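You operate a simulated robot arm through the tools that you are given. There is no shell and no other tool. Be economical: measure what you need, move in short steps, check, and stop when the job is done.

The job below is to be done with a simulated robot arm. You get a single attempt, and the scene is never put back.

JOB
Pile some things up. At the end: the wood block stands on top of the blue pad; the brown wallet from the top of the short bench is on the lamp table, with the grey oil tin from there on top of it and the orange clay pot (marked "L 25") on top of that; the iron weight (marked "L 30") stands where the wood block stood; whatever was shut is shut again. Leave all else as you found it, and nothing knocked over.

The check looks at the end state, three seconds after you hand in, the way a careful person would. Anything else that was tipped, shoved, dropped, spilled or broken makes it a failure.

ROBOT AND FRAMES
A 6-joint arm with a two-finger parallel gripper, fixed in place. Base frame: the origin is at the foot of the arm, x ahead of it, y to its left, z up; the work surface is at about z = 750. Readings come in mm, degrees, newtons and seconds.
With the tool pointing down near the work surface it reaches from about 180 to 640 mm from the base axis. Its first joint turns from -66.0 to 66.0 degrees. Payload 2.7 kg.
Tool frame: the origin (TCP) lies between the finger pads and is the grasp point; the fingertips stand 23 mm ahead of it; z points along the fingers, y is the line along which they close. The gripper opens to 94 mm. The fingers are 38 mm wide and 10 mm thick; the gripper's body (54 by 96 mm) begins 39 mm behind the TCP.
Orientation is that of the tool frame in the base frame, as a unit quaternion [x, y, z, w]. With the fingers straight down and closing along the base's y, the tool's x points along the base's -x, its y along +y and its z along -z.

CONTROLS
- The arm moves only by the tool send_rows. Its argument "moves" is a list of rows, each a list of 7 numbers: the shift along the base's x, y, z in mm, then the turn, a rotation vector about the base's x, y, z in degrees, then the finger opening in mm, from 0 to 94. In form: [[x, y, z, wx, wy, wz, claw], ...]. A call has 1 to 10 rows; each row shifts and turns the commanded pose from where the row before left it. Each row takes 0.2 s and may step no farther than 50 mm and 8.6 degrees from the row before; otherwise, or with a gripper value out of range, the whole call is refused. A pose out of reach is approached as far as the arm can. The call stops where the force on the tool passes 40 N (or 10 N more than at its start, if that is more) or the arm is blocked; 0.2 s more then pass. The fingers move at their own pace (about 45 mm/s each) and stop on an object; they squeeze with about 22 N. The grip force told is the motor's: it shows also when the fingers shut on nothing. Time passes only in rows, and 0.2 s behind the last, so rows that do not move let the fingers close. It gives the time, the measured TCP pose, the force on the tool (base axes), the opening and the grip force at its end, in the units of the frame above (readings bear some noise).
- Cameras (640 x 400 px; columns grow to the right, rows downward): "scene" is fixed at [77.3, -458.2, 1392.4]; the picture's right is [0.52, -0.85, 0.00], its down [-0.62, -0.38, -0.69] and it looks along [0.59, 0.36, -0.72] (base axes); focal length 289 px, centre (320, 200). "wrist" rides on the gripper at [-39, 0, -44] in the tool frame; the picture's right is [0.00, -1.00, 0.00], its down [0.97, 0.00, -0.24] and it looks along [0.24, 0.00, 0.97] (tool axes); focal length 218 px, centre (320, 200).
- camera(camera): a new picture of that camera. The clock stands still meanwhile.
- probe_pixels(camera, pixels): for up to 12 pixels [column, row] of the newest picture of that camera ("zoom" is the newest enlarged one), the place [x, y, z] in the base frame of the surface seen there, good to about 3 mm, but the place of the scene camera against the robot may be out by one fixed shift of up to 18 mm in any direction. The clock stands still meanwhile.
- inspect(camera, box): a new picture of the part [left, top, right, bottom] of that camera's present view, enlarged. The clock stands still meanwhile.
- hand_in(): hands the job in; it is judged then, once.

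Work in short steps. Measure before you move; look again where a grasp or a placing could have gone wrong, and mend it. You have 80 turns and 54 pictures in all, those below and enlarged ones among them. Open the gripper and draw the arm clear of the work before you hand the job in, unless the task says otherwise; then end with one line.

The tools are called after ">>>" as a command line: name --pt "numbers of a row" for each row, then --argument value for the rest, lists and objects as JSON in quotes. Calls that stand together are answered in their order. send_rows: Moves the arm, as the interface text tells. Its arguments: {"type":"object","properties":{"moves":{"type":"array"}},"required":["moves"]} The other tools are called the same way: camera (camera) takes a picture; probe_pixels (camera, pixels) gives the place of the surface under pixels of a picture; inspect (camera, box) takes an enlarged picture of a part of a camera's view; hand_in () hands the job in.

At the start:

```text
clock: 0.0
ee_pos: [380.2, 292.0, 1057.3]
tool_rot: [0.0, 1.0, 0.001, 0.001]
contact_force: [-0.2, -0.3, -0.5]
grip_width: 93.8
grasp_force: 0.1
```

scene: 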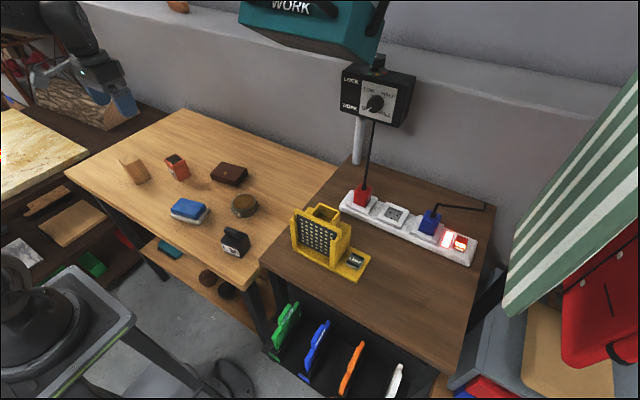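
wrist: 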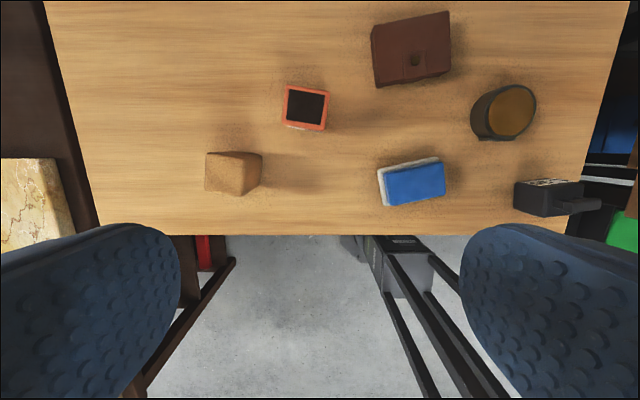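

I start by enlarging the parts of the scene that matter: the light bench with the small items and the dark table at right.

>>> inspect --camera "scene" --box '[100, 130, 290, 300]'

>>> inspect --camera "scene" --box '[230, 0, 530, 300]'

>>> inspect --camera "scene" --box '[0, 60, 160, 300]'

>>> inspect --camera "wrist" --box '[180, 0, 640, 240]'

```text
2.35 times, centred on (195, 215) of scene
```

zoom: 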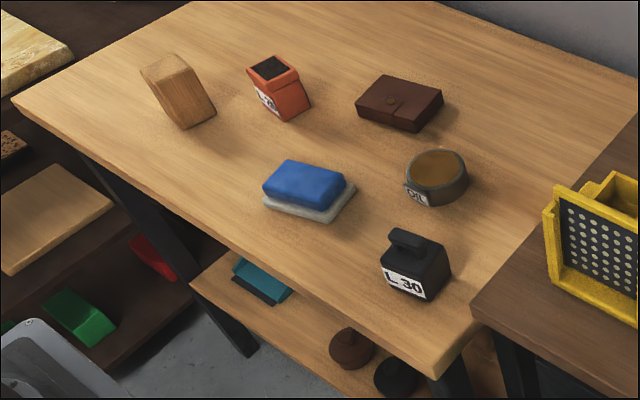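

```text
1.33 times, centred on (380, 150) of scene
```

zoom: 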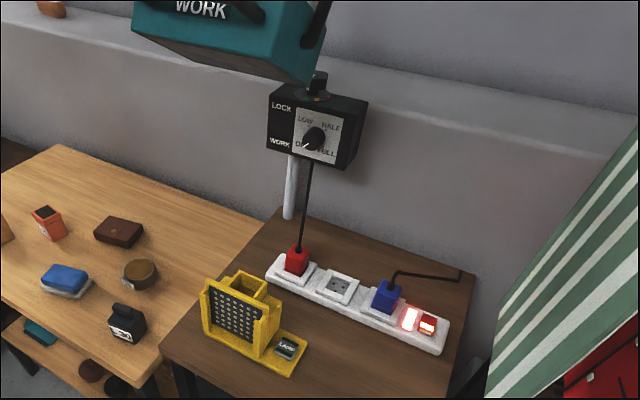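

```text
1.67 times, centred on (80, 180) of scene
```

zoom: 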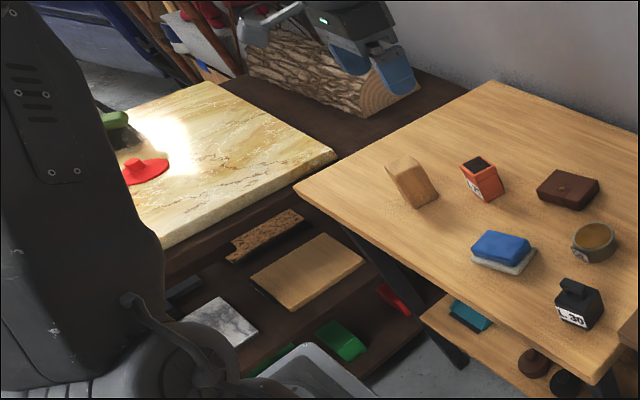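

```text
1.39 times, centred on (410, 120) of wrist
```

zoom: 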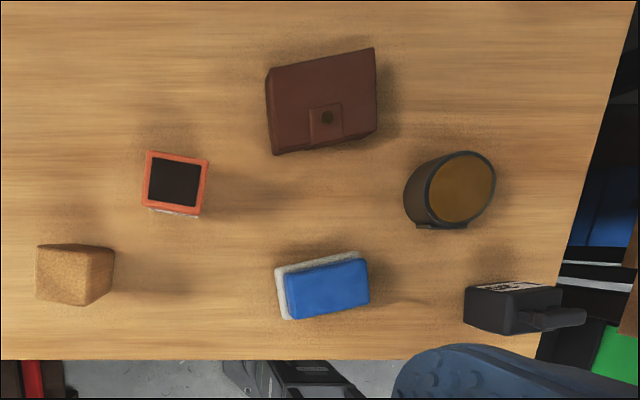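

The bench items are clear; I now measure items in the wrist picture and table places in the scene picture, and look at the yellow thing and left bench up close.

>>> probe_pixels --camera "wrist" --pixels '[[232, 158], [306, 108], [412, 60], [513, 110], [415, 180], [545, 198], [340, 170], [240, 60], [475, 50], [440, 220], [400, 88], [495, 135]]'

>>> probe_pixels --camera "scene" --pixels '[[132, 162], [175, 160], [229, 173], [245, 206], [188, 207], [234, 238], [205, 150], [420, 290], [360, 230], [340, 190], [290, 265], [400, 320]]'

>>> inspect --camera "scene" --box '[260, 170, 500, 320]'

>>> inspect --camera "scene" --box '[0, 0, 160, 150]'

```text
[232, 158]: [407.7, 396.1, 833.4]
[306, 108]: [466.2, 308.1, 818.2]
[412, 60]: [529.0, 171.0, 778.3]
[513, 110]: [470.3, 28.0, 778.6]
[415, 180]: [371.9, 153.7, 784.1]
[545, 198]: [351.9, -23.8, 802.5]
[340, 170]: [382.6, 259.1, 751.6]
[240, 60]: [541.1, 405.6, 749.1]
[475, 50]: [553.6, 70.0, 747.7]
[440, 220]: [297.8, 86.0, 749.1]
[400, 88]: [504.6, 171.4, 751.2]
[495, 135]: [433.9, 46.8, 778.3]
```

```text
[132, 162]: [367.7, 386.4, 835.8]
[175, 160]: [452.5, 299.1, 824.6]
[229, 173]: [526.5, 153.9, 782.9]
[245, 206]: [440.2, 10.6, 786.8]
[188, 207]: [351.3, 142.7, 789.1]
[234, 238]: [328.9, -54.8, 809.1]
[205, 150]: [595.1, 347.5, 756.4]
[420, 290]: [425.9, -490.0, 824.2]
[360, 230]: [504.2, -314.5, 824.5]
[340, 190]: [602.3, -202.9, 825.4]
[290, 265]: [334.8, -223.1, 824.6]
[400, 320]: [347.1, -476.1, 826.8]
```

```text
2.67 times, centred on (380, 245) of scene
```

zoom: 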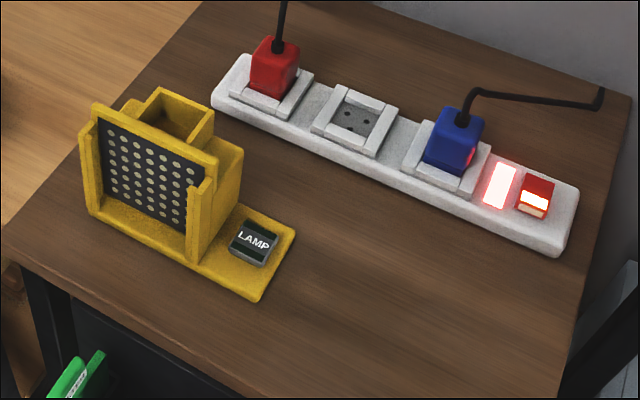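

```text
2.67 times, centred on (80, 75) of scene
```

zoom: 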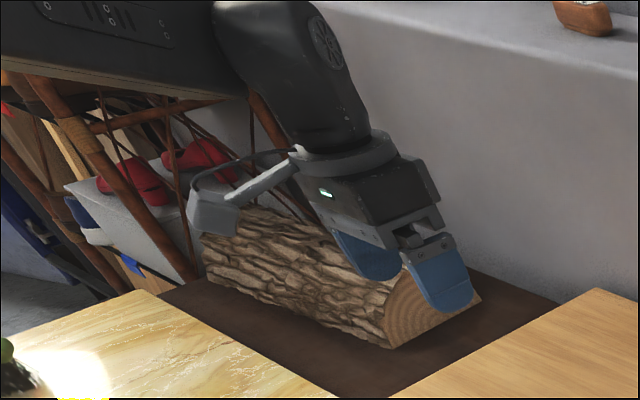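

The lamp table is the dark one (LAMP unit on it, top at about z 820); the wallet sits near (529,171). I move the wrist above the wallet to measure it accurately.

>>> send_rows --pt "30 -24.4 -19.4 0 0 0 94" --pt "30 -24.4 -19.4 0 0 0 94" --pt "30 -24.4 -19.4 0 0 0 94" --pt "30 -24.4 -19.4 0 0 0 94" --pt "30 -24.4 -19.4 0 0 0 94"

>>> camera --camera "wrist"

```text
clock: 1.2
ee_pos: [531.8, 171.4, 960.6]
tool_rot: [0.0, 1.0, 0.001, 0.001]
contact_force: [0.2, 0.3, -0.9]
grip_width: 94.0
grasp_force: 0.1
```

```text
45 pictures are left
```

wrist: 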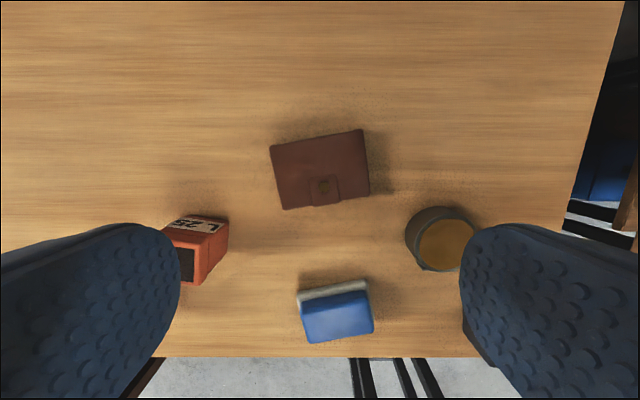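

Wallet corners lie at about (271,146), (361,130), (369,193), (285,209). I probe just inside them, plus the blue pad, tin and pot edges.

>>> probe_pixels --camera "wrist" --pixels '[[274, 149], [358, 133], [366, 190], [287, 206], [324, 186], [320, 165], [305, 305], [364, 288], [372, 325], [408, 232], [300, 296], [418, 269]]'

>>> inspect --camera "wrist" --box '[240, 110, 400, 230]'

```text
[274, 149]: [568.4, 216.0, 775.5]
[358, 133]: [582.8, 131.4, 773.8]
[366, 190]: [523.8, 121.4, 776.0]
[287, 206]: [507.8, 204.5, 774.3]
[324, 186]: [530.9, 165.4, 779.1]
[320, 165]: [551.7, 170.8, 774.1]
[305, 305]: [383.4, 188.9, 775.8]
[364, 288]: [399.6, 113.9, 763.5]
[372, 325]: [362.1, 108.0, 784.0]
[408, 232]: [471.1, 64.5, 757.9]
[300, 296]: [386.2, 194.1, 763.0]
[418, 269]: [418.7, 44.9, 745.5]
```

```text
3.33 times, centred on (320, 170) of wrist
```

zoom: 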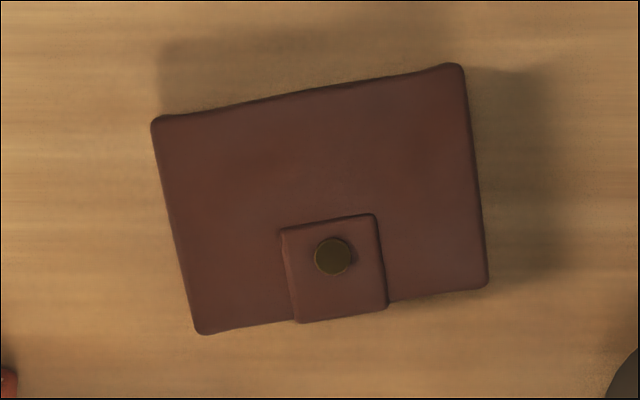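

Wallet: centre (545.5,168.5), about 67 × 91, short axis turned 10° from x, top at 775. Next I measure the scene-camera shift (wallet button at about (225,173)) and the lamp table's layout.

>>> probe_pixels --camera "scene" --pixels '[[225, 173], [370, 258], [357, 282], [356, 279], [341, 209], [468, 264], [405, 238], [470, 310], [495, 210], [410, 280], [440, 360], [268, 262]]'

>>> probe_pixels --camera "wrist" --pixels '[[324, 185], [210, 220], [440, 207]]'

```text
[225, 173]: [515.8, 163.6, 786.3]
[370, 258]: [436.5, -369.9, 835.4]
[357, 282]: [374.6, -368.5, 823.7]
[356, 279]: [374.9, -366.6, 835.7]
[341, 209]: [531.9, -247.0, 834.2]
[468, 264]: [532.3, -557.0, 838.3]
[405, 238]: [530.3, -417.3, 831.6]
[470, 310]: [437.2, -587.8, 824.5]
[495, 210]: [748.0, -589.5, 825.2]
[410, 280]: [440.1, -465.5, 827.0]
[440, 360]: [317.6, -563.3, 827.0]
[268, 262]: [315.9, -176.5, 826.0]
```

```text
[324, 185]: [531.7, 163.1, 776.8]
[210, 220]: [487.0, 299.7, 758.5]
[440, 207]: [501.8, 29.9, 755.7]
```

Scene shift is about (-15,0,+7), so the lamp table top is z≈818, free area x 340–540, y < -375; I'll pile at (410,-440). I rotate the tool by -80° about z above the wallet, descending to about 860, and check what hangs overhead.

>>> send_rows --pt "1.5 -0.2 -10 0 0 -8 94" --pt "1.5 -0.2 -10 0 0 -8 94" --pt "1.5 -0.2 -10 0 0 -8 94" --pt "1.5 -0.2 -10 0 0 -8 94" --pt "1.5 -0.2 -10 0 0 -8 94" --pt "1.5 -0.1 -10 0 0 -8 94" --pt "1.5 -0.1 -10 0 0 -8 94" --pt "1.5 -0.1 -10 0 0 -8 94" --pt "1.5 -0.1 -10 0 0 -8 94" --pt "1.5 -0.1 -10 0 0 -8 94"

>>> probe_pixels --camera "scene" --pixels '[[245, 25], [300, 45], [360, 55], [380, 10], [345, 90], [410, 90], [296, 215], [325, 205], [366, 130], [362, 190], [430, 215], [350, 230]]'

>>> camera --camera "wrist"

```text
clock: 3.4
ee_pos: [546.4, 168.7, 859.8]
tool_rot: [0.644, 0.765, 0.0, 0.001]
contact_force: [1.3, 0.4, -0.7]
grip_width: 94.1
grasp_force: 0.1
```

```text
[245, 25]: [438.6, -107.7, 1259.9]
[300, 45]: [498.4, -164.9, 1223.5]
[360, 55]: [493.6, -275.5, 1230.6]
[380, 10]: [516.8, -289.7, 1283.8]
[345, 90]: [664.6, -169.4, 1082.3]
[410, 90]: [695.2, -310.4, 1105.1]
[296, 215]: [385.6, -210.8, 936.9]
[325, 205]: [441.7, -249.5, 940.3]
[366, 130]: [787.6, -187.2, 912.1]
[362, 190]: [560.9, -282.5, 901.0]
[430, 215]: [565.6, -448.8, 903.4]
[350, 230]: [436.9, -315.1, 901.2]
```

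```text
43 pictures are left
```

wrist: 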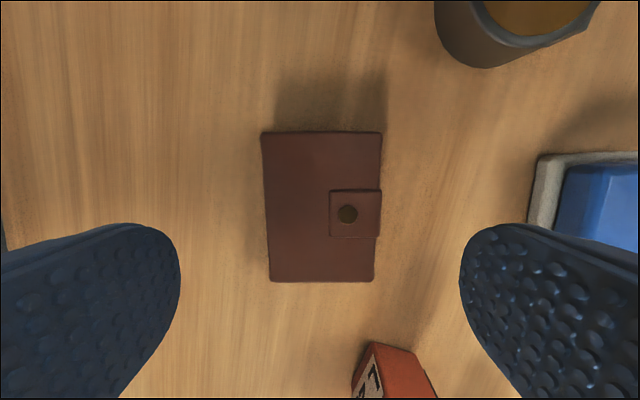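

Wallet is centred (columns 262–383) and squared to the fingers; the teal box hangs at z≥1220, so I'll travel low and at a small radius later. I descend to z 776 and close.

>>> send_rows --pt "0 0 -40 0 0 0 94" --pt "0 0 -30 0 0 0 94" --pt "0 0 -13 0 0 0 94" --pt "0 0 0 0 0 0 60" --pt "0 0 0 0 0 0 55" --pt "0 0 0 0 0 0 55" --pt "0 0 0 0 0 0 55"

>>> camera --camera "scene"

```text
clock: 5.0
ee_pos: [547.3, 167.7, 777.4]
tool_rot: [0.643, 0.766, -0.001, 0.001]
contact_force: [0.0, -0.3, 0.4]
grip_width: 71.8
grasp_force: 21.9
```

```text
42 pictures are left
```

scene: 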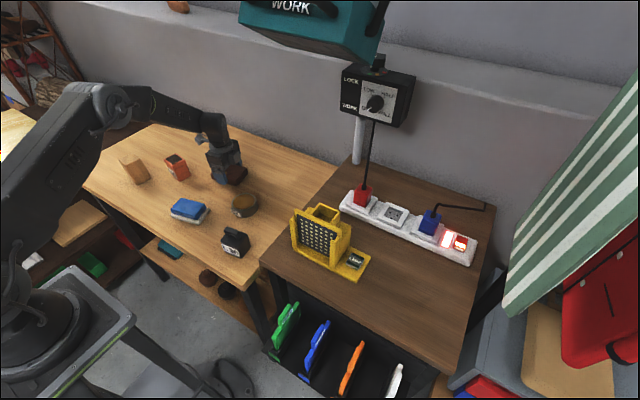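

Grip at 71.8 mm with 21.9 N holds the wallet. I lift straight up and start the detour at small radius.

>>> send_rows --pt "0 0 30 0 0 0 55" --pt "0 0 50 0 0 0 55" --pt "0 0 50 0 0 0 55" --pt "-35 -30 0 0 0 0 55" --pt "-38 -33 0 0 0 0 55" --pt "-38 -33 0 0 0 0 55" --pt "-38 -33 0 0 0 0 55" --pt "-38 -33 0 0 0 0 55" --pt "-38 -33 0 0 0 0 55" --pt "-35 -33 0 0 0 0 55"

>>> camera --camera "scene"

```text
refused: row 5 steps farther than a row can; nothing moved
```

```text
41 pictures are left
```

scene: 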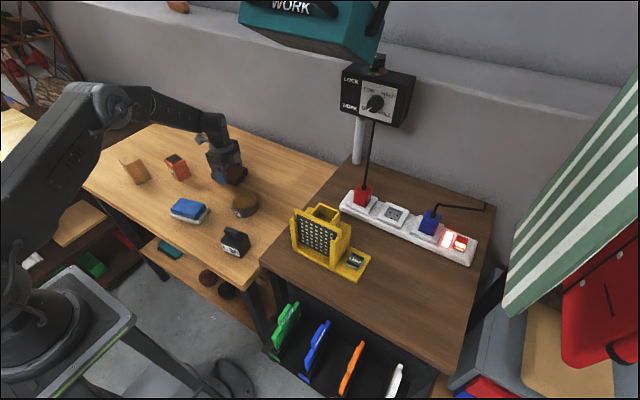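

The rows were slightly too long (50.3 mm); I resend them shorter.

>>> send_rows --pt "0 0 30 0 0 0 55" --pt "0 0 50 0 0 0 55" --pt "0 0 49 0 0 0 55" --pt "-36 -32 0 0 0 0 55" --pt "-37 -32 0 0 0 0 55" --pt "-37 -32 0 0 0 0 55" --pt "-37 -32 0 0 0 0 55" --pt "-37 -32 0 0 0 0 55" --pt "-37 -32 0 0 0 0 55" --pt "-37 -32 0 0 0 0 55"

>>> camera --camera "scene"

```text
clock: 7.2
ee_pos: [286.3, -55.9, 908.7]
tool_rot: [0.642, 0.766, 0.0, 0.001]
contact_force: [-0.7, -0.3, 0.0]
grip_width: 55.3
grasp_force: 0.1
```

```text
40 pictures are left
```

scene: 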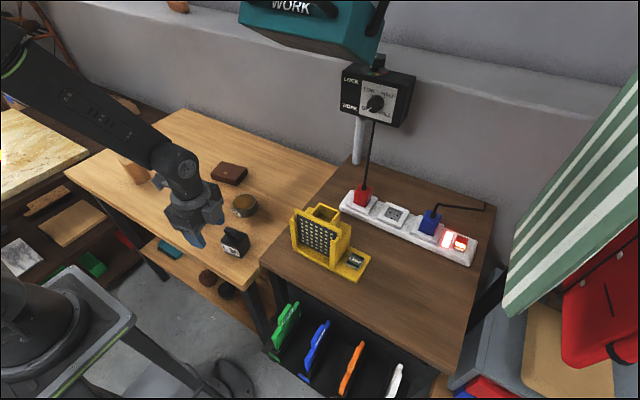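

The fingers closed to 55: the wallet slipped out and still lies on the bench. I go back above it to see whether it moved.

>>> send_rows --pt "37 32 0 0 0 0 94" --pt "37 32 0 0 0 0 94" --pt "37 32 0 0 0 0 94" --pt "37 32 0 0 0 0 94" --pt "37 32 0 0 0 0 94" --pt "37 32 0 0 0 0 94" --pt "36 32 0 0 0 0 94"

>>> camera --camera "wrist"

```text
clock: 8.8
ee_pos: [547.2, 168.5, 907.3]
tool_rot: [0.643, 0.766, 0.0, 0.001]
contact_force: [-0.4, -0.3, -0.7]
grip_width: 94.1
grasp_force: 0.0
```

```text
39 pictures are left
```

wrist: 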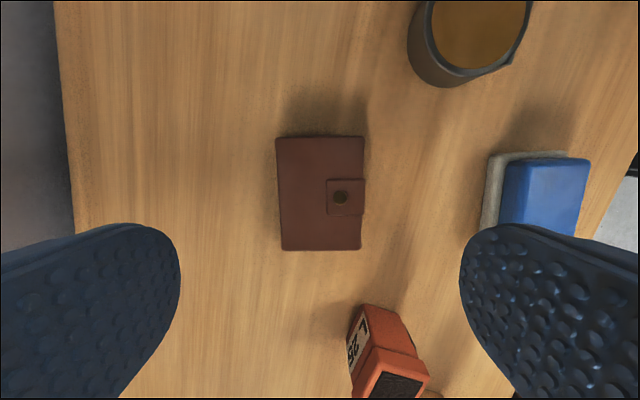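

The wallet lies as before (columns 276–365). I probe its profile and the surroundings to choose a better grip height.

>>> probe_pixels --camera "wrist" --pixels '[[278, 190], [282, 190], [300, 190], [320, 160], [362, 160], [363, 230], [320, 245], [320, 140], [340, 196], [268, 190], [370, 240], [283, 247]]'

>>> inspect --camera "scene" --box '[200, 140, 260, 195]'

```text
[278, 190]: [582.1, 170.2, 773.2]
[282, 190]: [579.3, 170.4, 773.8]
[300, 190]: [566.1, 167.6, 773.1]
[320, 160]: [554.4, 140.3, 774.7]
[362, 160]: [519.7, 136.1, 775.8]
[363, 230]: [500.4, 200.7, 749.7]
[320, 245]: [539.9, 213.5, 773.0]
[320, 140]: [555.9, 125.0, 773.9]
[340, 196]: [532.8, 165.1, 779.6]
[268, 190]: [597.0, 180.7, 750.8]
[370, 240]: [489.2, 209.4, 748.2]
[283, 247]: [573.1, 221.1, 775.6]
```

```text
7.27 times, centred on (230, 168) of scene
```

zoom: 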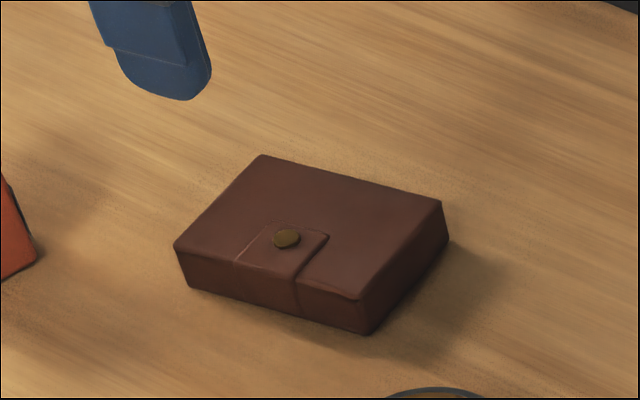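

The rounded fingertips likely held only the wallet's upper edge; I descend lower this time (TCP ≈772.5), grip, and lift only a little, slowly.

>>> send_rows --pt "0 0 -48 0 0 0 94" --pt "0 0 -48 0 0 0 94" --pt "0 0 -25 0 0 0 94" --pt "0 0 -12.5 0 0 0 94" --pt "0 0 0 0 0 0 50" --pt "0 0 0 0 0 0 50" --pt "0 0 0 0 0 0 50" --pt "0 0 0 0 0 0 50" --pt "0 0 4 0 0 0 50" --pt "0 0 4 0 0 0 50"

```text
clock: 11.0
ee_pos: [548.1, 167.9, 780.1]
tool_rot: [0.643, 0.766, 0.0, 0.001]
contact_force: [-0.5, -0.2, -1.9]
grip_width: 71.6
grasp_force: 22.6
```

Width stays 71.6 mm with a little weight on the tool; I keep lifting gently.

>>> send_rows --pt "0 0 6 0 0 0 50" --pt "0 0 8 0 0 0 50" --pt "0 0 10 0 0 0 50" --pt "0 0 12 0 0 0 50" --pt "0 0 15 0 0 0 50"

>>> camera --camera "wrist"

```text
clock: 12.2
ee_pos: [545.9, 167.7, 830.3]
tool_rot: [0.643, 0.766, 0.001, 0.001]
contact_force: [-0.1, -0.8, 0.3]
grip_width: 71.6
grasp_force: 22.2
```

```text
37 pictures are left
```

wrist: 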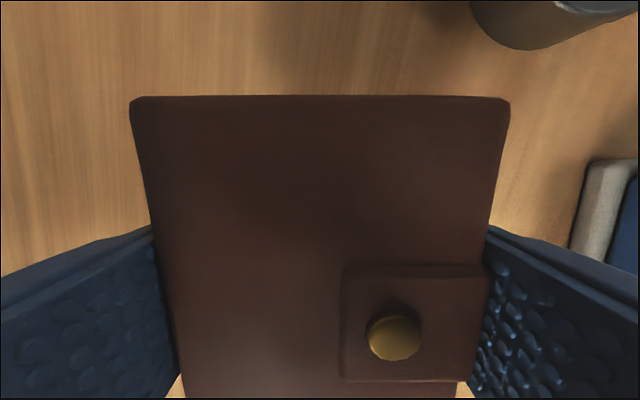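

The wallet is held well now. I raise to about 900 and travel inward with moderate steps.

>>> send_rows --pt "0 0 20 0 0 0 50" --pt "0 0 25 0 0 0 50" --pt "0 0 25 0 0 0 50" --pt "-15 -13 5 0 0 0 50" --pt "-25 -22 0 0 0 0 50" --pt "-30 -26 0 0 0 0 50" --pt "-30 -26 0 0 0 0 50" --pt "-30 -26 0 0 0 0 50" --pt "-30 -26 0 0 0 0 50" --pt "-30 -26 0 0 0 0 50"

>>> send_rows --pt "-30 -26 0 0 0 0 50" --pt "-30 -30 0 0 0 0 50" --pt "-12 -38 0 0 0 0 50" --pt "0 -40 0 0 0 0 50" --pt "0 -40 0 0 0 0 50" --pt "0 -40 0 0 0 0 50" --pt "0 -40 0 0 0 0 50" --pt "0 -40 0 0 0 0 50"

>>> camera --camera "scene"

```text
clock: 14.4
ee_pos: [355.6, 4.2, 907.4]
tool_rot: [0.643, 0.766, 0.0, 0.0]
contact_force: [0.0, -0.2, -0.9]
grip_width: 71.6
grasp_force: 22.0
```

```text
clock: 16.2
ee_pos: [282.3, -289.5, 909.3]
tool_rot: [0.642, 0.767, -0.001, 0.001]
contact_force: [0.1, -0.7, -1.8]
grip_width: 71.5
grasp_force: 21.9
```

```text
36 pictures are left
```

scene: 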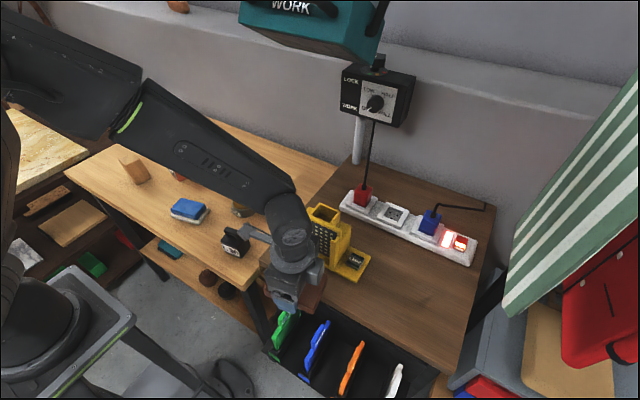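

Wallet held, clear of the lamp (lamp at (325,240)). I go on to (410,-440) and lower to TCP ≈ 872, then look.

>>> send_rows --pt "5 -35 0 0 0 0 50" --pt "18 -30 0 0 0 0 50" --pt "25 -25 0 0 0 0 50" --pt "30 -22 0 0 0 0 50" --pt "30 -20 -5 0 0 0 50" --pt "18 -17 -10 0 0 0 50" --pt "0 0 -10 0 0 0 50" --pt "0 0 -9 0 0 0 50"

>>> camera --camera "wrist"

>>> camera --camera "scene"

```text
clock: 18.0
ee_pos: [409.7, -439.2, 872.2]
tool_rot: [0.642, 0.766, -0.001, 0.001]
contact_force: [0.2, 0.0, -1.8]
grip_width: 71.8
grasp_force: 21.2
```

```text
35 pictures are left
```

wrist: 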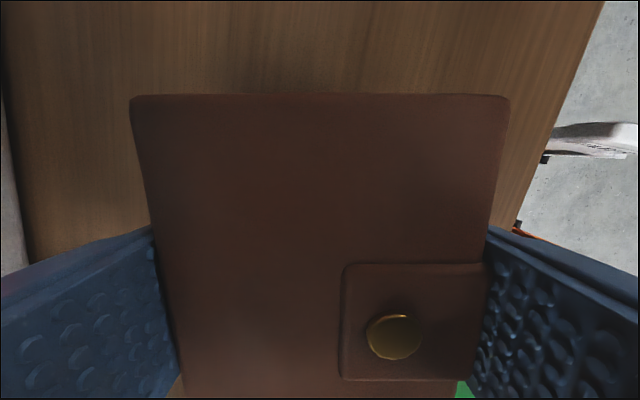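

```text
34 pictures are left
```

scene: 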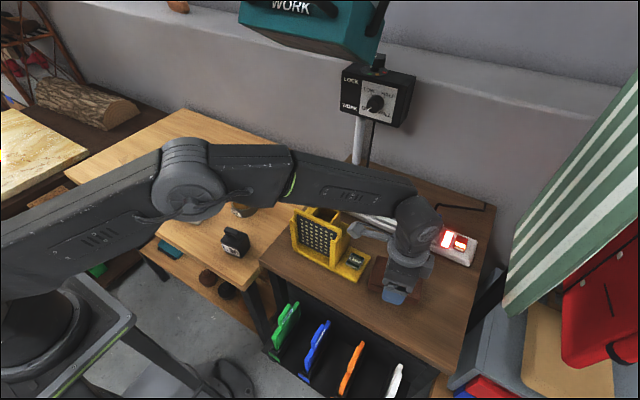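

I probe the table beside the wallet for its true height and front edge.

>>> probe_pixels --camera "wrist" --pixels '[[300, 50], [80, 150], [520, 100], [560, 80], [540, 130], [505, 215], [15, 200], [8, 240]]'

```text
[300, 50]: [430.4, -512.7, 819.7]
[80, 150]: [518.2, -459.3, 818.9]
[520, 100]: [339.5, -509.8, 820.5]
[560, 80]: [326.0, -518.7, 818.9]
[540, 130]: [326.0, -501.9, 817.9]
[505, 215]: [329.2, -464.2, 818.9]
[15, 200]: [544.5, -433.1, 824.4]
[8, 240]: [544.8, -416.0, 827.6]
```

Table top is z 819, so the wallet should touch at TCP ≈ 842.5. I lower slowly to 843 and read the force.

>>> send_rows --pt "0 0 -12 0 0 0 50" --pt "0 0 -10 0 0 0 50" --pt "0 0 -5 0 0 0 50" --pt "0 0 -1.5 0 0 0 50" --pt "0 0 -1 0 0 0 50"

```text
clock: 19.2
ee_pos: [410.8, -438.6, 843.3]
tool_rot: [0.642, 0.766, -0.001, 0.001]
contact_force: [-0.8, -0.1, 0.1]
grip_width: 71.7
grasp_force: 21.9
```

>>> send_rows --pt "0 0 -0.7 0 0 0 50" --pt "0 0 -0.7 0 0 0 50"

```text
clock: 19.8
ee_pos: [410.0, -439.3, 843.5]
tool_rot: [0.643, 0.766, -0.001, 0.002]
contact_force: [-3.8, 5.4, 12.6]
grip_width: 71.9
grasp_force: 22.6
```

Contact: 12.6 N upward at TCP 843.5, so the wallet rests on the table. I open and rise straight up.

>>> send_rows --pt "0 0 0.5 0 0 0 80" --pt "0 0 0 0 0 0 94" --pt "0 0 0 0 0 0 94" --pt "0 0 20 0 0 0 94" --pt "0 0 40 0 0 0 94" --pt "0 0 40 0 0 0 94"

>>> camera --camera "wrist"

```text
clock: 21.2
ee_pos: [409.6, -440.0, 943.1]
tool_rot: [0.643, 0.766, 0.0, 0.0]
contact_force: [0.2, 0.9, -0.2]
grip_width: 93.8
grasp_force: 0.1
```

```text
33 pictures are left
```

wrist: 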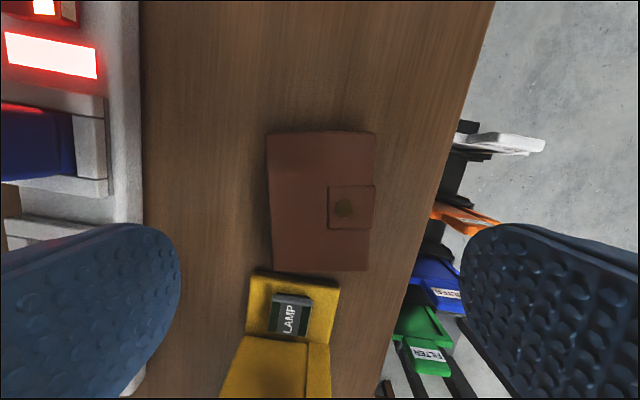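

The wallet lies flat; its edge (row 272) looks close to the lamp's foot (row 270). I probe the gap and the wallet corners.

>>> probe_pixels --camera "wrist" --pixels '[[310, 268], [262, 276], [335, 292], [270, 276], [276, 266], [365, 268], [371, 137], [270, 139], [350, 275], [343, 207]]'

>>> inspect --camera "scene" --box '[330, 230, 460, 320]'

```text
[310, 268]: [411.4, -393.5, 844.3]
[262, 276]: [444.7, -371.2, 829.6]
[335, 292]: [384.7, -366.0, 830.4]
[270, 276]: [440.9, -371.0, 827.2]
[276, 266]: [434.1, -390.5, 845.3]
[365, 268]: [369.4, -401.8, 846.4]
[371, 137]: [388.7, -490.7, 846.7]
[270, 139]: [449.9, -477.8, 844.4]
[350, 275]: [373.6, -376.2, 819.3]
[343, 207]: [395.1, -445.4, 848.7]
```

```text
4.44 times, centred on (395, 275) of scene
```

zoom: 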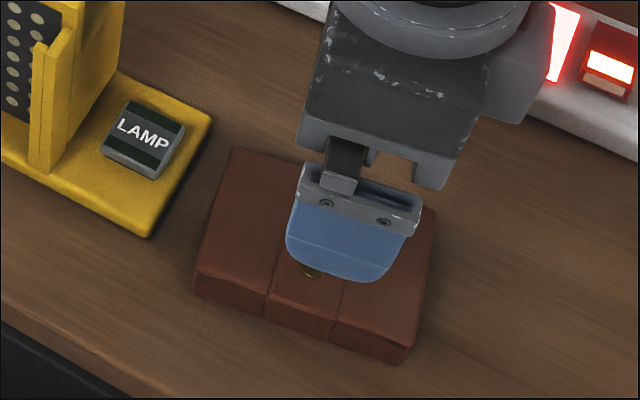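

The gap to the lamp is about 20 mm; wallet is flat and centred at (410.5,-440), top 845. I retrace the path toward the tin.

>>> send_rows --pt "-32 22 0 0 0 0 94" --pt "-36 28 0 0 0 0 94" --pt "-36 30 0 0 0 0 94" --pt "-21 40 0 0 0 0 94" --pt "0 48 0 0 0 0 94" --pt "0 48 0 0 0 0 94" --pt "0 48 0 0 0 0 94" --pt "0 48 0 0 0 0 94" --pt "0 48 0 0 0 0 94" --pt "0 48 0 0 0 0 94"

>>> send_rows --pt "42 18 0 0 0 0 94" --pt "42 18 0 0 0 0 94" --pt "42 18 0 0 0 0 94" --pt "37 11 0 0 0 0 94"

>>> camera --camera "wrist"

```text
clock: 23.4
ee_pos: [285.0, -31.8, 942.8]
tool_rot: [0.642, 0.767, -0.001, 0.001]
contact_force: [0.0, 1.4, 0.9]
grip_width: 94.0
grasp_force: 0.0
```

```text
clock: 24.4
ee_pos: [448.7, 34.4, 943.0]
tool_rot: [0.642, 0.766, -0.001, 0.001]
contact_force: [-0.5, -0.3, -0.1]
grip_width: 93.9
grasp_force: 0.1
```

```text
31 pictures are left
```

wrist: 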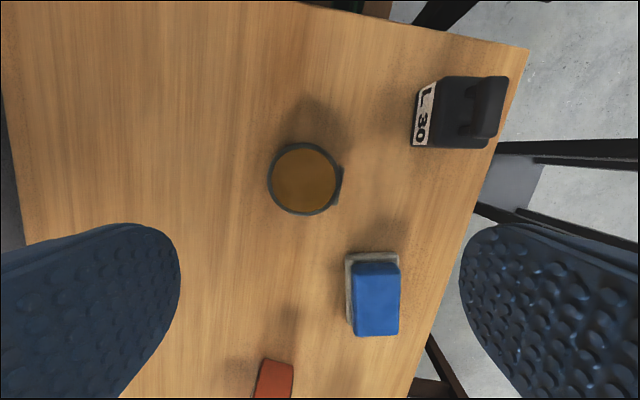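

The tin (circle centred ~(304,178)) has its label plate on the right, i.e. toward -x, so I should grip along y. I probe its rim and the oil surface, the blue pad and the weight.

>>> probe_pixels --camera "wrist" --pixels '[[270, 178], [304, 146], [304, 178], [330, 165], [304, 213], [334, 190], [340, 182], [368, 288], [350, 258], [380, 334], [425, 115], [450, 110]]'

>>> inspect --camera "wrist" --box '[240, 50, 540, 230]'

```text
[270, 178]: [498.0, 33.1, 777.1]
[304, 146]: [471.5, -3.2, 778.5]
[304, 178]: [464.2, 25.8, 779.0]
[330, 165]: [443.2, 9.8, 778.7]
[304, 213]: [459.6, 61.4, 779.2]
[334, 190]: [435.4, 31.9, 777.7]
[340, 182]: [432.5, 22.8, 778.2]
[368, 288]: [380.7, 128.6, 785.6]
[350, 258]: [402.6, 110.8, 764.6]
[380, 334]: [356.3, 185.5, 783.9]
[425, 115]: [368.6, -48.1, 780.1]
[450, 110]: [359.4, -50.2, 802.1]
```

```text
2.13 times, centred on (390, 140) of wrist
```

zoom: 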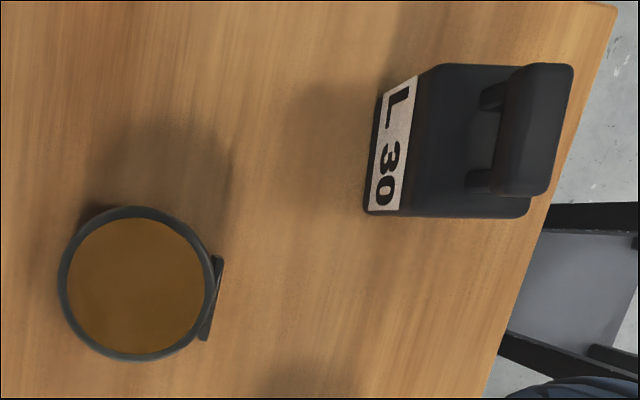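

Tin: centre (465.5,29), diameter ≈67, top 779. I turn the tool back +80° while centring over the tin and dropping to ~883.

>>> send_rows --pt "1.7 -0.5 -6 0 0 8 94" --pt "1.7 -0.5 -6 0 0 8 94" --pt "1.7 -0.5 -6 0 0 8 94" --pt "1.7 -0.5 -6 0 0 8 94" --pt "1.7 -0.5 -6 0 0 8 94" --pt "1.7 -0.5 -6 0 0 8 94" --pt "1.7 -0.5 -6 0 0 8 94" --pt "1.7 -0.5 -6 0 0 8 94" --pt "1.7 -0.5 -6 0 0 8 94" --pt "1.7 -0.5 -6 0 0 8 94"

>>> camera --camera "wrist"

```text
clock: 26.6
ee_pos: [464.4, 29.2, 882.9]
tool_rot: [-0.001, 1.0, 0.001, 0.003]
contact_force: [0.2, 0.2, -0.7]
grip_width: 94.1
grasp_force: 0.0
```

```text
29 pictures are left
```

wrist: 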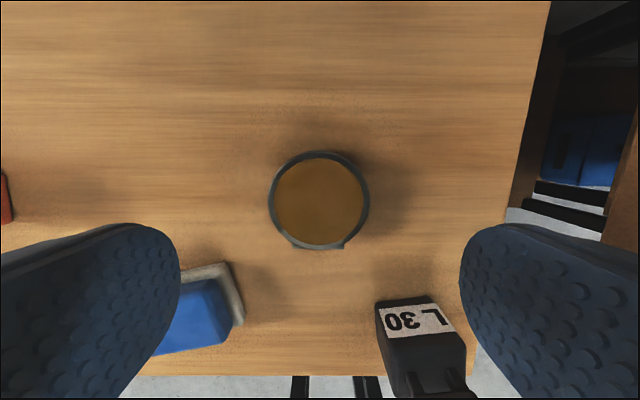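

The tin is centred between the fingers (columns 268–370). I check its x extent, near and far rim.

>>> probe_pixels --camera "wrist" --pixels '[[319, 154], [318, 243], [271, 200], [367, 200], [319, 200]]'

```text
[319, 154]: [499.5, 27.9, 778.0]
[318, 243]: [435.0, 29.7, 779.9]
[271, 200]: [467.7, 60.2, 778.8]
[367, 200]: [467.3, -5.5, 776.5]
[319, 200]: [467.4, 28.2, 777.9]
```

Centre is (467,28). I correct by (+2,-1), descend to TCP 773.5, close, and lift 8 mm gently.

>>> send_rows --pt "2 -1 -40 0 0 0 94" --pt "0 0 -40 0 0 0 94" --pt "0 0 -20 0 0 0 94" --pt "0 0 -9.5 0 0 0 94" --pt "0 0 0 0 0 0 50" --pt "0 0 0 0 0 0 50" --pt "0 0 0 0 0 0 50" --pt "0 0 0 0 0 0 50" --pt "0 0 3 0 0 0 50" --pt "0 0 5 0 0 0 50"

```text
clock: 28.8
ee_pos: [464.5, 27.1, 779.8]
tool_rot: [0.0, 1.0, 0.0, 0.0]
contact_force: [0.6, 0.0, -4.2]
grip_width: 66.0
grasp_force: 21.9
```

Grip at 66.0 mm with about 4 N load; I raise gently and check that it holds.

>>> send_rows --pt "0 0 7 0 0 0 50" --pt "0 0 10 0 0 0 50" --pt "0 0 14 0 0 0 50" --pt "0 0 18 0 0 0 50" --pt "0 0 22 0 0 0 50" --pt "0 0 25 0 0 0 50" --pt "0 0 25 0 0 0 50" --pt "0 0 19 0 0 0 50"

>>> camera --camera "wrist"

```text
clock: 30.6
ee_pos: [468.1, 27.1, 920.5]
tool_rot: [0.0, 1.0, 0.0, 0.001]
contact_force: [-0.7, 0.5, -4.1]
grip_width: 65.7
grasp_force: 21.9
```

```text
28 pictures are left
```

wrist: 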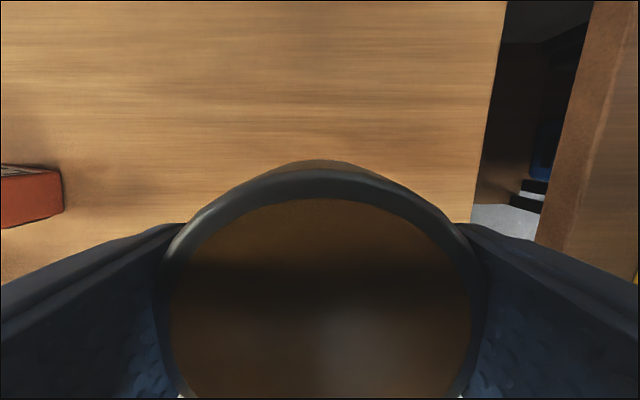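

The tin is held level. I travel the same small-radius route to above the wallet.

>>> send_rows --pt "-20 -10 0 0 0 0 50" --pt "-30 -15 0 0 0 0 50" --pt "-35 -17 0 0 0 0 50" --pt "-35 -17 0 0 0 0 50" --pt "-35 -17 0 0 0 0 50" --pt "-25 -14 0 0 0 0 50" --pt "0 -35 0 0 0 0 50" --pt "0 -40 0 0 0 0 50" --pt "0 -40 0 0 0 0 50" --pt "0 -40 0 0 0 0 50"

>>> send_rows --pt "0 -40 0 0 0 0 50" --pt "0 -40 0 0 0 0 50" --pt "5 -35 0 0 0 0 50" --pt "18 -30 0 0 0 0 50" --pt "25 -25 0 0 0 0 50" --pt "30 -22 0 0 0 0 50" --pt "30 -17 0 0 0 0 50" --pt "19 -13 0 0 0 0 50" --pt "0 0 -10 0 0 0 50"

>>> camera --camera "scene"

```text
clock: 32.8
ee_pos: [287.7, -216.5, 919.0]
tool_rot: [-0.001, 1.0, 0.001, 0.001]
contact_force: [-0.5, -0.6, -5.0]
grip_width: 65.8
grasp_force: 22.2
```

```text
clock: 34.8
ee_pos: [414.8, -439.0, 907.9]
tool_rot: [0.0, 1.0, 0.001, 0.0]
contact_force: [-1.0, 0.2, -4.5]
grip_width: 66.0
grasp_force: 21.7
```

```text
27 pictures are left
```

scene: 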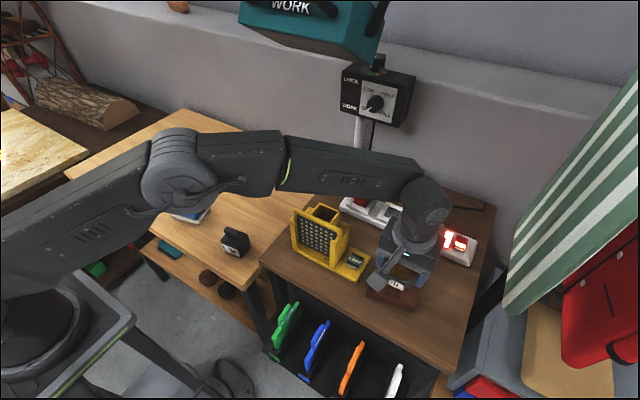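

Tin is above the wallet at (414.8,-439). Contact is due at TCP ≈ 870–873; I lower to 876, then in 1 mm steps.

>>> send_rows --pt "0 0 -12 0 0 0 50" --pt "0 0 -12 0 0 0 50" --pt "0 0 -8 0 0 0 50" --pt "0 0 -2 0 0 0 50" --pt "0 0 -1 0 0 0 50"

>>> send_rows --pt "0 0 -1 0 0 0 50" --pt "0 0 0 0 0 0 50"

```text
clock: 36.0
ee_pos: [414.1, -439.1, 873.5]
tool_rot: [0.001, 1.0, 0.0, 0.001]
contact_force: [-0.9, -0.8, -4.8]
grip_width: 66.1
grasp_force: 22.1
```

```text
clock: 36.6
ee_pos: [412.4, -439.7, 874.1]
tool_rot: [0.0, 1.0, 0.002, 0.001]
contact_force: [0.4, -0.2, -3.9]
grip_width: 66.0
grasp_force: 22.1
```

Still about 4–5 N hanging load, no contact; I continue 1 mm at a time.

>>> send_rows --pt "0 0 -1 0 0 0 50" --pt "0 0 0 0 0 0 50"

>>> send_rows --pt "0 0 -1 0 0 0 50" --pt "0 0 0 0 0 0 50"

```text
clock: 37.2
ee_pos: [414.2, -438.6, 872.7]
tool_rot: [0.0, 1.0, 0.001, 0.001]
contact_force: [-0.1, -0.1, -4.5]
grip_width: 65.8
grasp_force: 22.7
```

```text
clock: 37.8
ee_pos: [414.1, -437.9, 871.3]
tool_rot: [0.0, 1.0, 0.001, 0.001]
contact_force: [0.1, 0.6, -4.8]
grip_width: 66.3
grasp_force: 22.0
```

Still hanging free at 871.3; two more 1 mm steps.

>>> send_rows --pt "0 0 -1 0 0 0 50" --pt "0 0 0 0 0 0 50"

>>> send_rows --pt "0 0 -0.7 0 0 0 50" --pt "0 0 0 0 0 0 50"

```text
clock: 38.4
ee_pos: [414.3, -439.8, 872.0]
tool_rot: [-0.001, 1.0, 0.002, 0.0]
contact_force: [0.0, 0.3, -4.4]
grip_width: 65.8
grasp_force: 22.2
```

```text
clock: 39.0
ee_pos: [412.9, -438.8, 870.3]
tool_rot: [0.0, 1.0, 0.001, 0.001]
contact_force: [0.1, -1.3, -3.6]
grip_width: 66.0
grasp_force: 21.8
```

The load eases slightly (-3.6 N); I step further until it turns upward.

>>> send_rows --pt "0 0 -0.7 0 0 0 50" --pt "0 0 0 0 0 0 50"

>>> send_rows --pt "0 0 -0.7 0 0 0 50" --pt "0 0 0 0 0 0 50"

```text
clock: 39.6
ee_pos: [413.5, -438.9, 869.7]
tool_rot: [0.0, 1.0, 0.001, 0.001]
contact_force: [-0.3, -0.5, -4.0]
grip_width: 65.8
grasp_force: 21.7
```

```text
clock: 40.2
ee_pos: [413.4, -440.1, 868.4]
tool_rot: [0.0, 1.0, 0.0, 0.001]
contact_force: [-0.2, 0.0, -3.7]
grip_width: 65.8
grasp_force: 22.0
```

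Still free, so I continue in small steps.

>>> send_rows --pt "0 0 -1 0 0 0 50" --pt "0 0 0 0 0 0 50"

>>> send_rows --pt "0 0 -1 0 0 0 50" --pt "0 0 0 0 0 0 50"

>>> inspect --camera "scene" --box '[340, 230, 460, 320]'

```text
clock: 40.8
ee_pos: [412.4, -439.6, 869.5]
tool_rot: [0.0, 1.0, 0.001, 0.0]
contact_force: [-2.0, 0.6, -0.4]
grip_width: 66.2
grasp_force: 22.3
```

```text
clock: 41.4
ee_pos: [412.6, -440.4, 868.9]
tool_rot: [0.001, 1.0, 0.0, 0.002]
contact_force: [-3.3, 3.0, 11.1]
grip_width: 65.6
grasp_force: 21.7
```

```text
4.44 times, centred on (400, 275) of scene
```

zoom: 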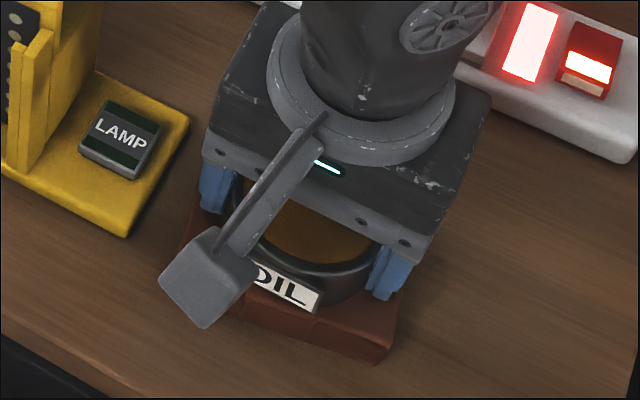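

Contact (11 N up): the tin rests on the wallet. I open and rise straight up.

>>> send_rows --pt "0 0 0.8 0 0 0 75" --pt "0 0 0 0 0 0 94" --pt "0 0 0 0 0 0 94" --pt "0 0 15 0 0 0 94" --pt "0 0 35 0 0 0 94" --pt "0 0 45 0 0 0 94"

>>> camera --camera "wrist"

```text
clock: 42.8
ee_pos: [412.7, -439.2, 962.5]
tool_rot: [0.0, 1.0, 0.001, 0.0]
contact_force: [-0.8, 0.4, 0.1]
grip_width: 93.9
grasp_force: 0.0
```

```text
25 pictures are left
```

wrist: 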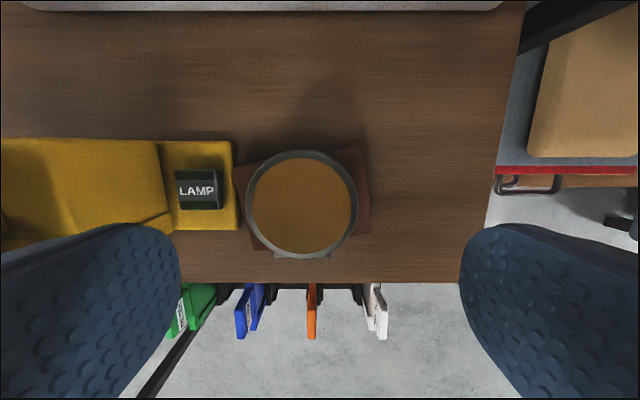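

The tin now appears centred at column 302, not 320, so I probe its rim, level and the wallet.

>>> probe_pixels --camera "wrist" --pixels '[[302, 154], [302, 252], [249, 205], [355, 205], [302, 205], [270, 180], [335, 235], [365, 150], [366, 228], [240, 170], [254, 244], [236, 225]]'

>>> inspect --camera "scene" --box '[340, 230, 460, 320]'

```text
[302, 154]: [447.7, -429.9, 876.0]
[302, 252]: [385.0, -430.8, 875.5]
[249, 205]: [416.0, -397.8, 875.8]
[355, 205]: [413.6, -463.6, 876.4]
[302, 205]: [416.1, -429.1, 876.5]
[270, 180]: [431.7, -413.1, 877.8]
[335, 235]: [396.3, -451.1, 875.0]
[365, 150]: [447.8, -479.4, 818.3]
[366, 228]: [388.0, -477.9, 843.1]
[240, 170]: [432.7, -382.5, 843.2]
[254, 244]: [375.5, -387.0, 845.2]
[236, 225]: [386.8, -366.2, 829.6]
```

```text
4.44 times, centred on (400, 275) of scene
```

zoom: 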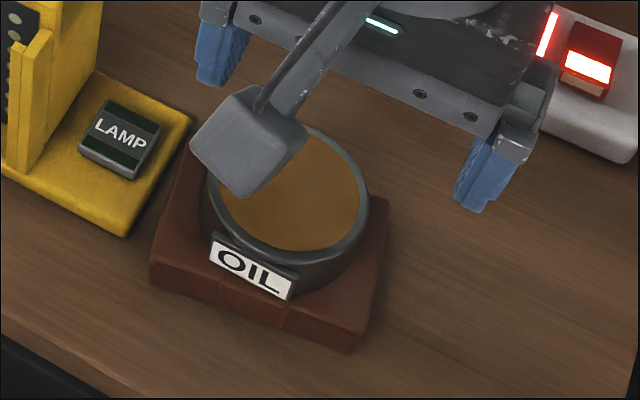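

Wallet and tin slid ~9 mm together toward +y on release but nothing touched (gap to lamp foot ≈10 mm); the tin is level at (416,-430.5), top 876. I go for the pot.

>>> send_rows --pt "-32 27.5 0 0 0 0 94" --pt "-32 27.5 0 0 0 0 94" --pt "-32 27.5 0 0 0 0 94" --pt "-32 27.5 0 0 0 0 94" --pt "0 45 0 0 0 0 94" --pt "0 45 0 0 0 0 94" --pt "0 45 0 0 0 0 94" --pt "0 45 0 0 0 0 94" --pt "0 45 0 0 0 0 94" --pt "0 45 0 0 0 0 94"

>>> send_rows --pt "20.5 40 0 0 0 0 94" --pt "20.5 40 0 0 0 0 94" --pt "20.5 40 0 0 0 0 94" --pt "20.5 40 0 0 0 0 94" --pt "20.5 40 0 0 0 0 94" --pt "20.5 40 0 0 0 0 94" --pt "20.5 40 0 0 0 0 94" --pt "20.5 40 0 0 0 0 94" --pt "20.5 44 0 0 0 0 94"

>>> camera --camera "wrist"

```text
clock: 45.0
ee_pos: [283.4, -58.4, 965.7]
tool_rot: [0.001, 1.0, 0.0, 0.002]
contact_force: [1.5, -0.5, 0.0]
grip_width: 93.7
grasp_force: 0.0
```

```text
clock: 47.0
ee_pos: [470.3, 306.4, 964.0]
tool_rot: [0.0, 1.0, 0.0, 0.001]
contact_force: [-0.3, 0.4, -0.7]
grip_width: 94.1
grasp_force: 0.1
```

```text
23 pictures are left
```

wrist: 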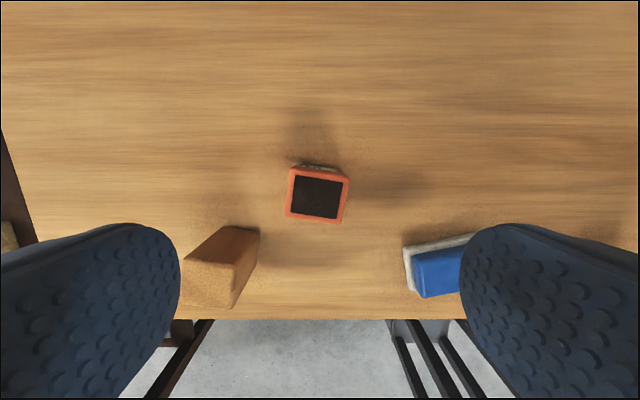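

Pot rim corners at (291,168), (348,175), (341,223), (287,216). I probe them and the wood block below.

>>> probe_pixels --camera "wrist" --pixels '[[294, 171], [345, 178], [339, 219], [290, 213], [316, 197], [318, 172], [245, 230], [230, 255], [190, 265], [215, 290], [258, 232], [235, 304]]'

>>> inspect --camera "wrist" --box '[170, 140, 370, 320]'

>>> inspect --camera "scene" --box '[110, 140, 210, 220]'

```text
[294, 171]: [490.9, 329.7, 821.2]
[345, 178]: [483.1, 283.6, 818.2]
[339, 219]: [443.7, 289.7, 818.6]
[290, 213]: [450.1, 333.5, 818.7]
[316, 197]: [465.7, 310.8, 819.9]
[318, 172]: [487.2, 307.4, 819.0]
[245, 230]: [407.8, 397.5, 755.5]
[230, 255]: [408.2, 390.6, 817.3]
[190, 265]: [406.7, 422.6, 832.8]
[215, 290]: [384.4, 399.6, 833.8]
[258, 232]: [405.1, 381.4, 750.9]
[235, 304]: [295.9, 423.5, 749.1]
```

```text
2.22 times, centred on (270, 230) of wrist
```

zoom: 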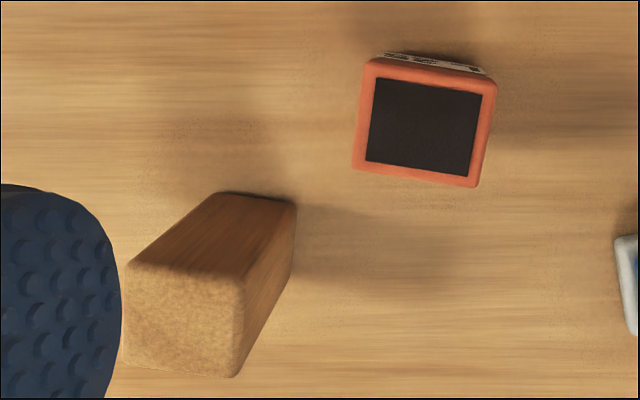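

```text
5.00 times, centred on (160, 180) of scene
```

zoom: 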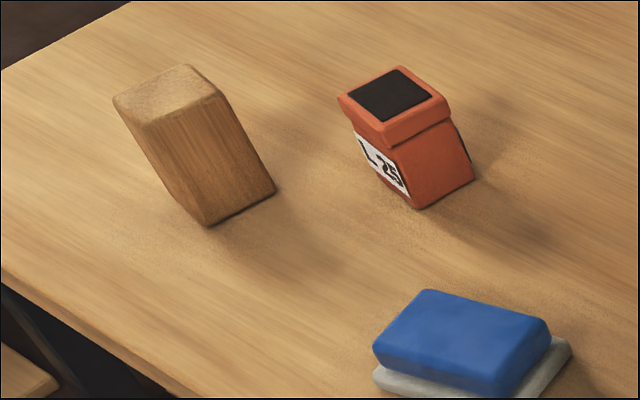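

Pot: centre (467,309), turned -8.5°, rim 51 wide at z 806–820, top 820; labels on ±x faces. I grip the rim along y with the tool turned -8.5°, TCP at 803.

>>> send_rows --pt "-3 2.5 -30 0 0 -8.5 94" --pt "0 0 -40 0 0 0 94" --pt "0 0 -40 0 0 0 94"

>>> camera --camera "wrist"

```text
clock: 47.8
ee_pos: [470.3, 307.0, 851.1]
tool_rot: [0.075, 0.997, 0.001, 0.001]
contact_force: [-0.6, -0.4, -0.6]
grip_width: 94.1
grasp_force: 0.0
```

```text
20 pictures are left
```

wrist: 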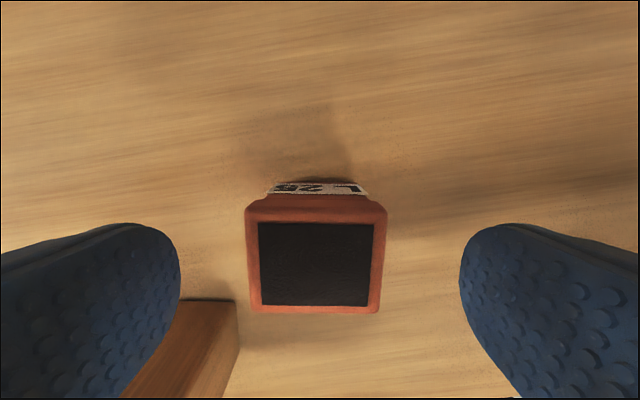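

Aligned; I verify the x centre of the rim.

>>> probe_pixels --camera "wrist" --pixels '[[316, 212], [315, 309], [249, 260], [380, 260]]'

```text
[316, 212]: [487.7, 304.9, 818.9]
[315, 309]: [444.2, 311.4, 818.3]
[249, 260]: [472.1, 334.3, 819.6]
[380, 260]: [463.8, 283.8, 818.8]
```

Centre (467,308.5) agrees. I descend 49 mm to TCP ≈ 803, close, and lift a little.

>>> send_rows --pt "0 0 -30 0 0 0 94" --pt "0 0 -19 0 0 0 94" --pt "0 0 0 0 0 0 60" --pt "0 0 0 0 0 0 35" --pt "0 0 0 0 0 0 35" --pt "0 0 0 0 0 0 35" --pt "0 0 0 0 0 0 35" --pt "0 0 3 0 0 0 35" --pt "0 0 4 0 0 0 35"

```text
clock: 49.8
ee_pos: [468.0, 307.0, 810.1]
tool_rot: [0.074, 0.997, 0.0, 0.001]
contact_force: [0.4, 0.4, -2.0]
grip_width: 54.0
grasp_force: 22.0
```

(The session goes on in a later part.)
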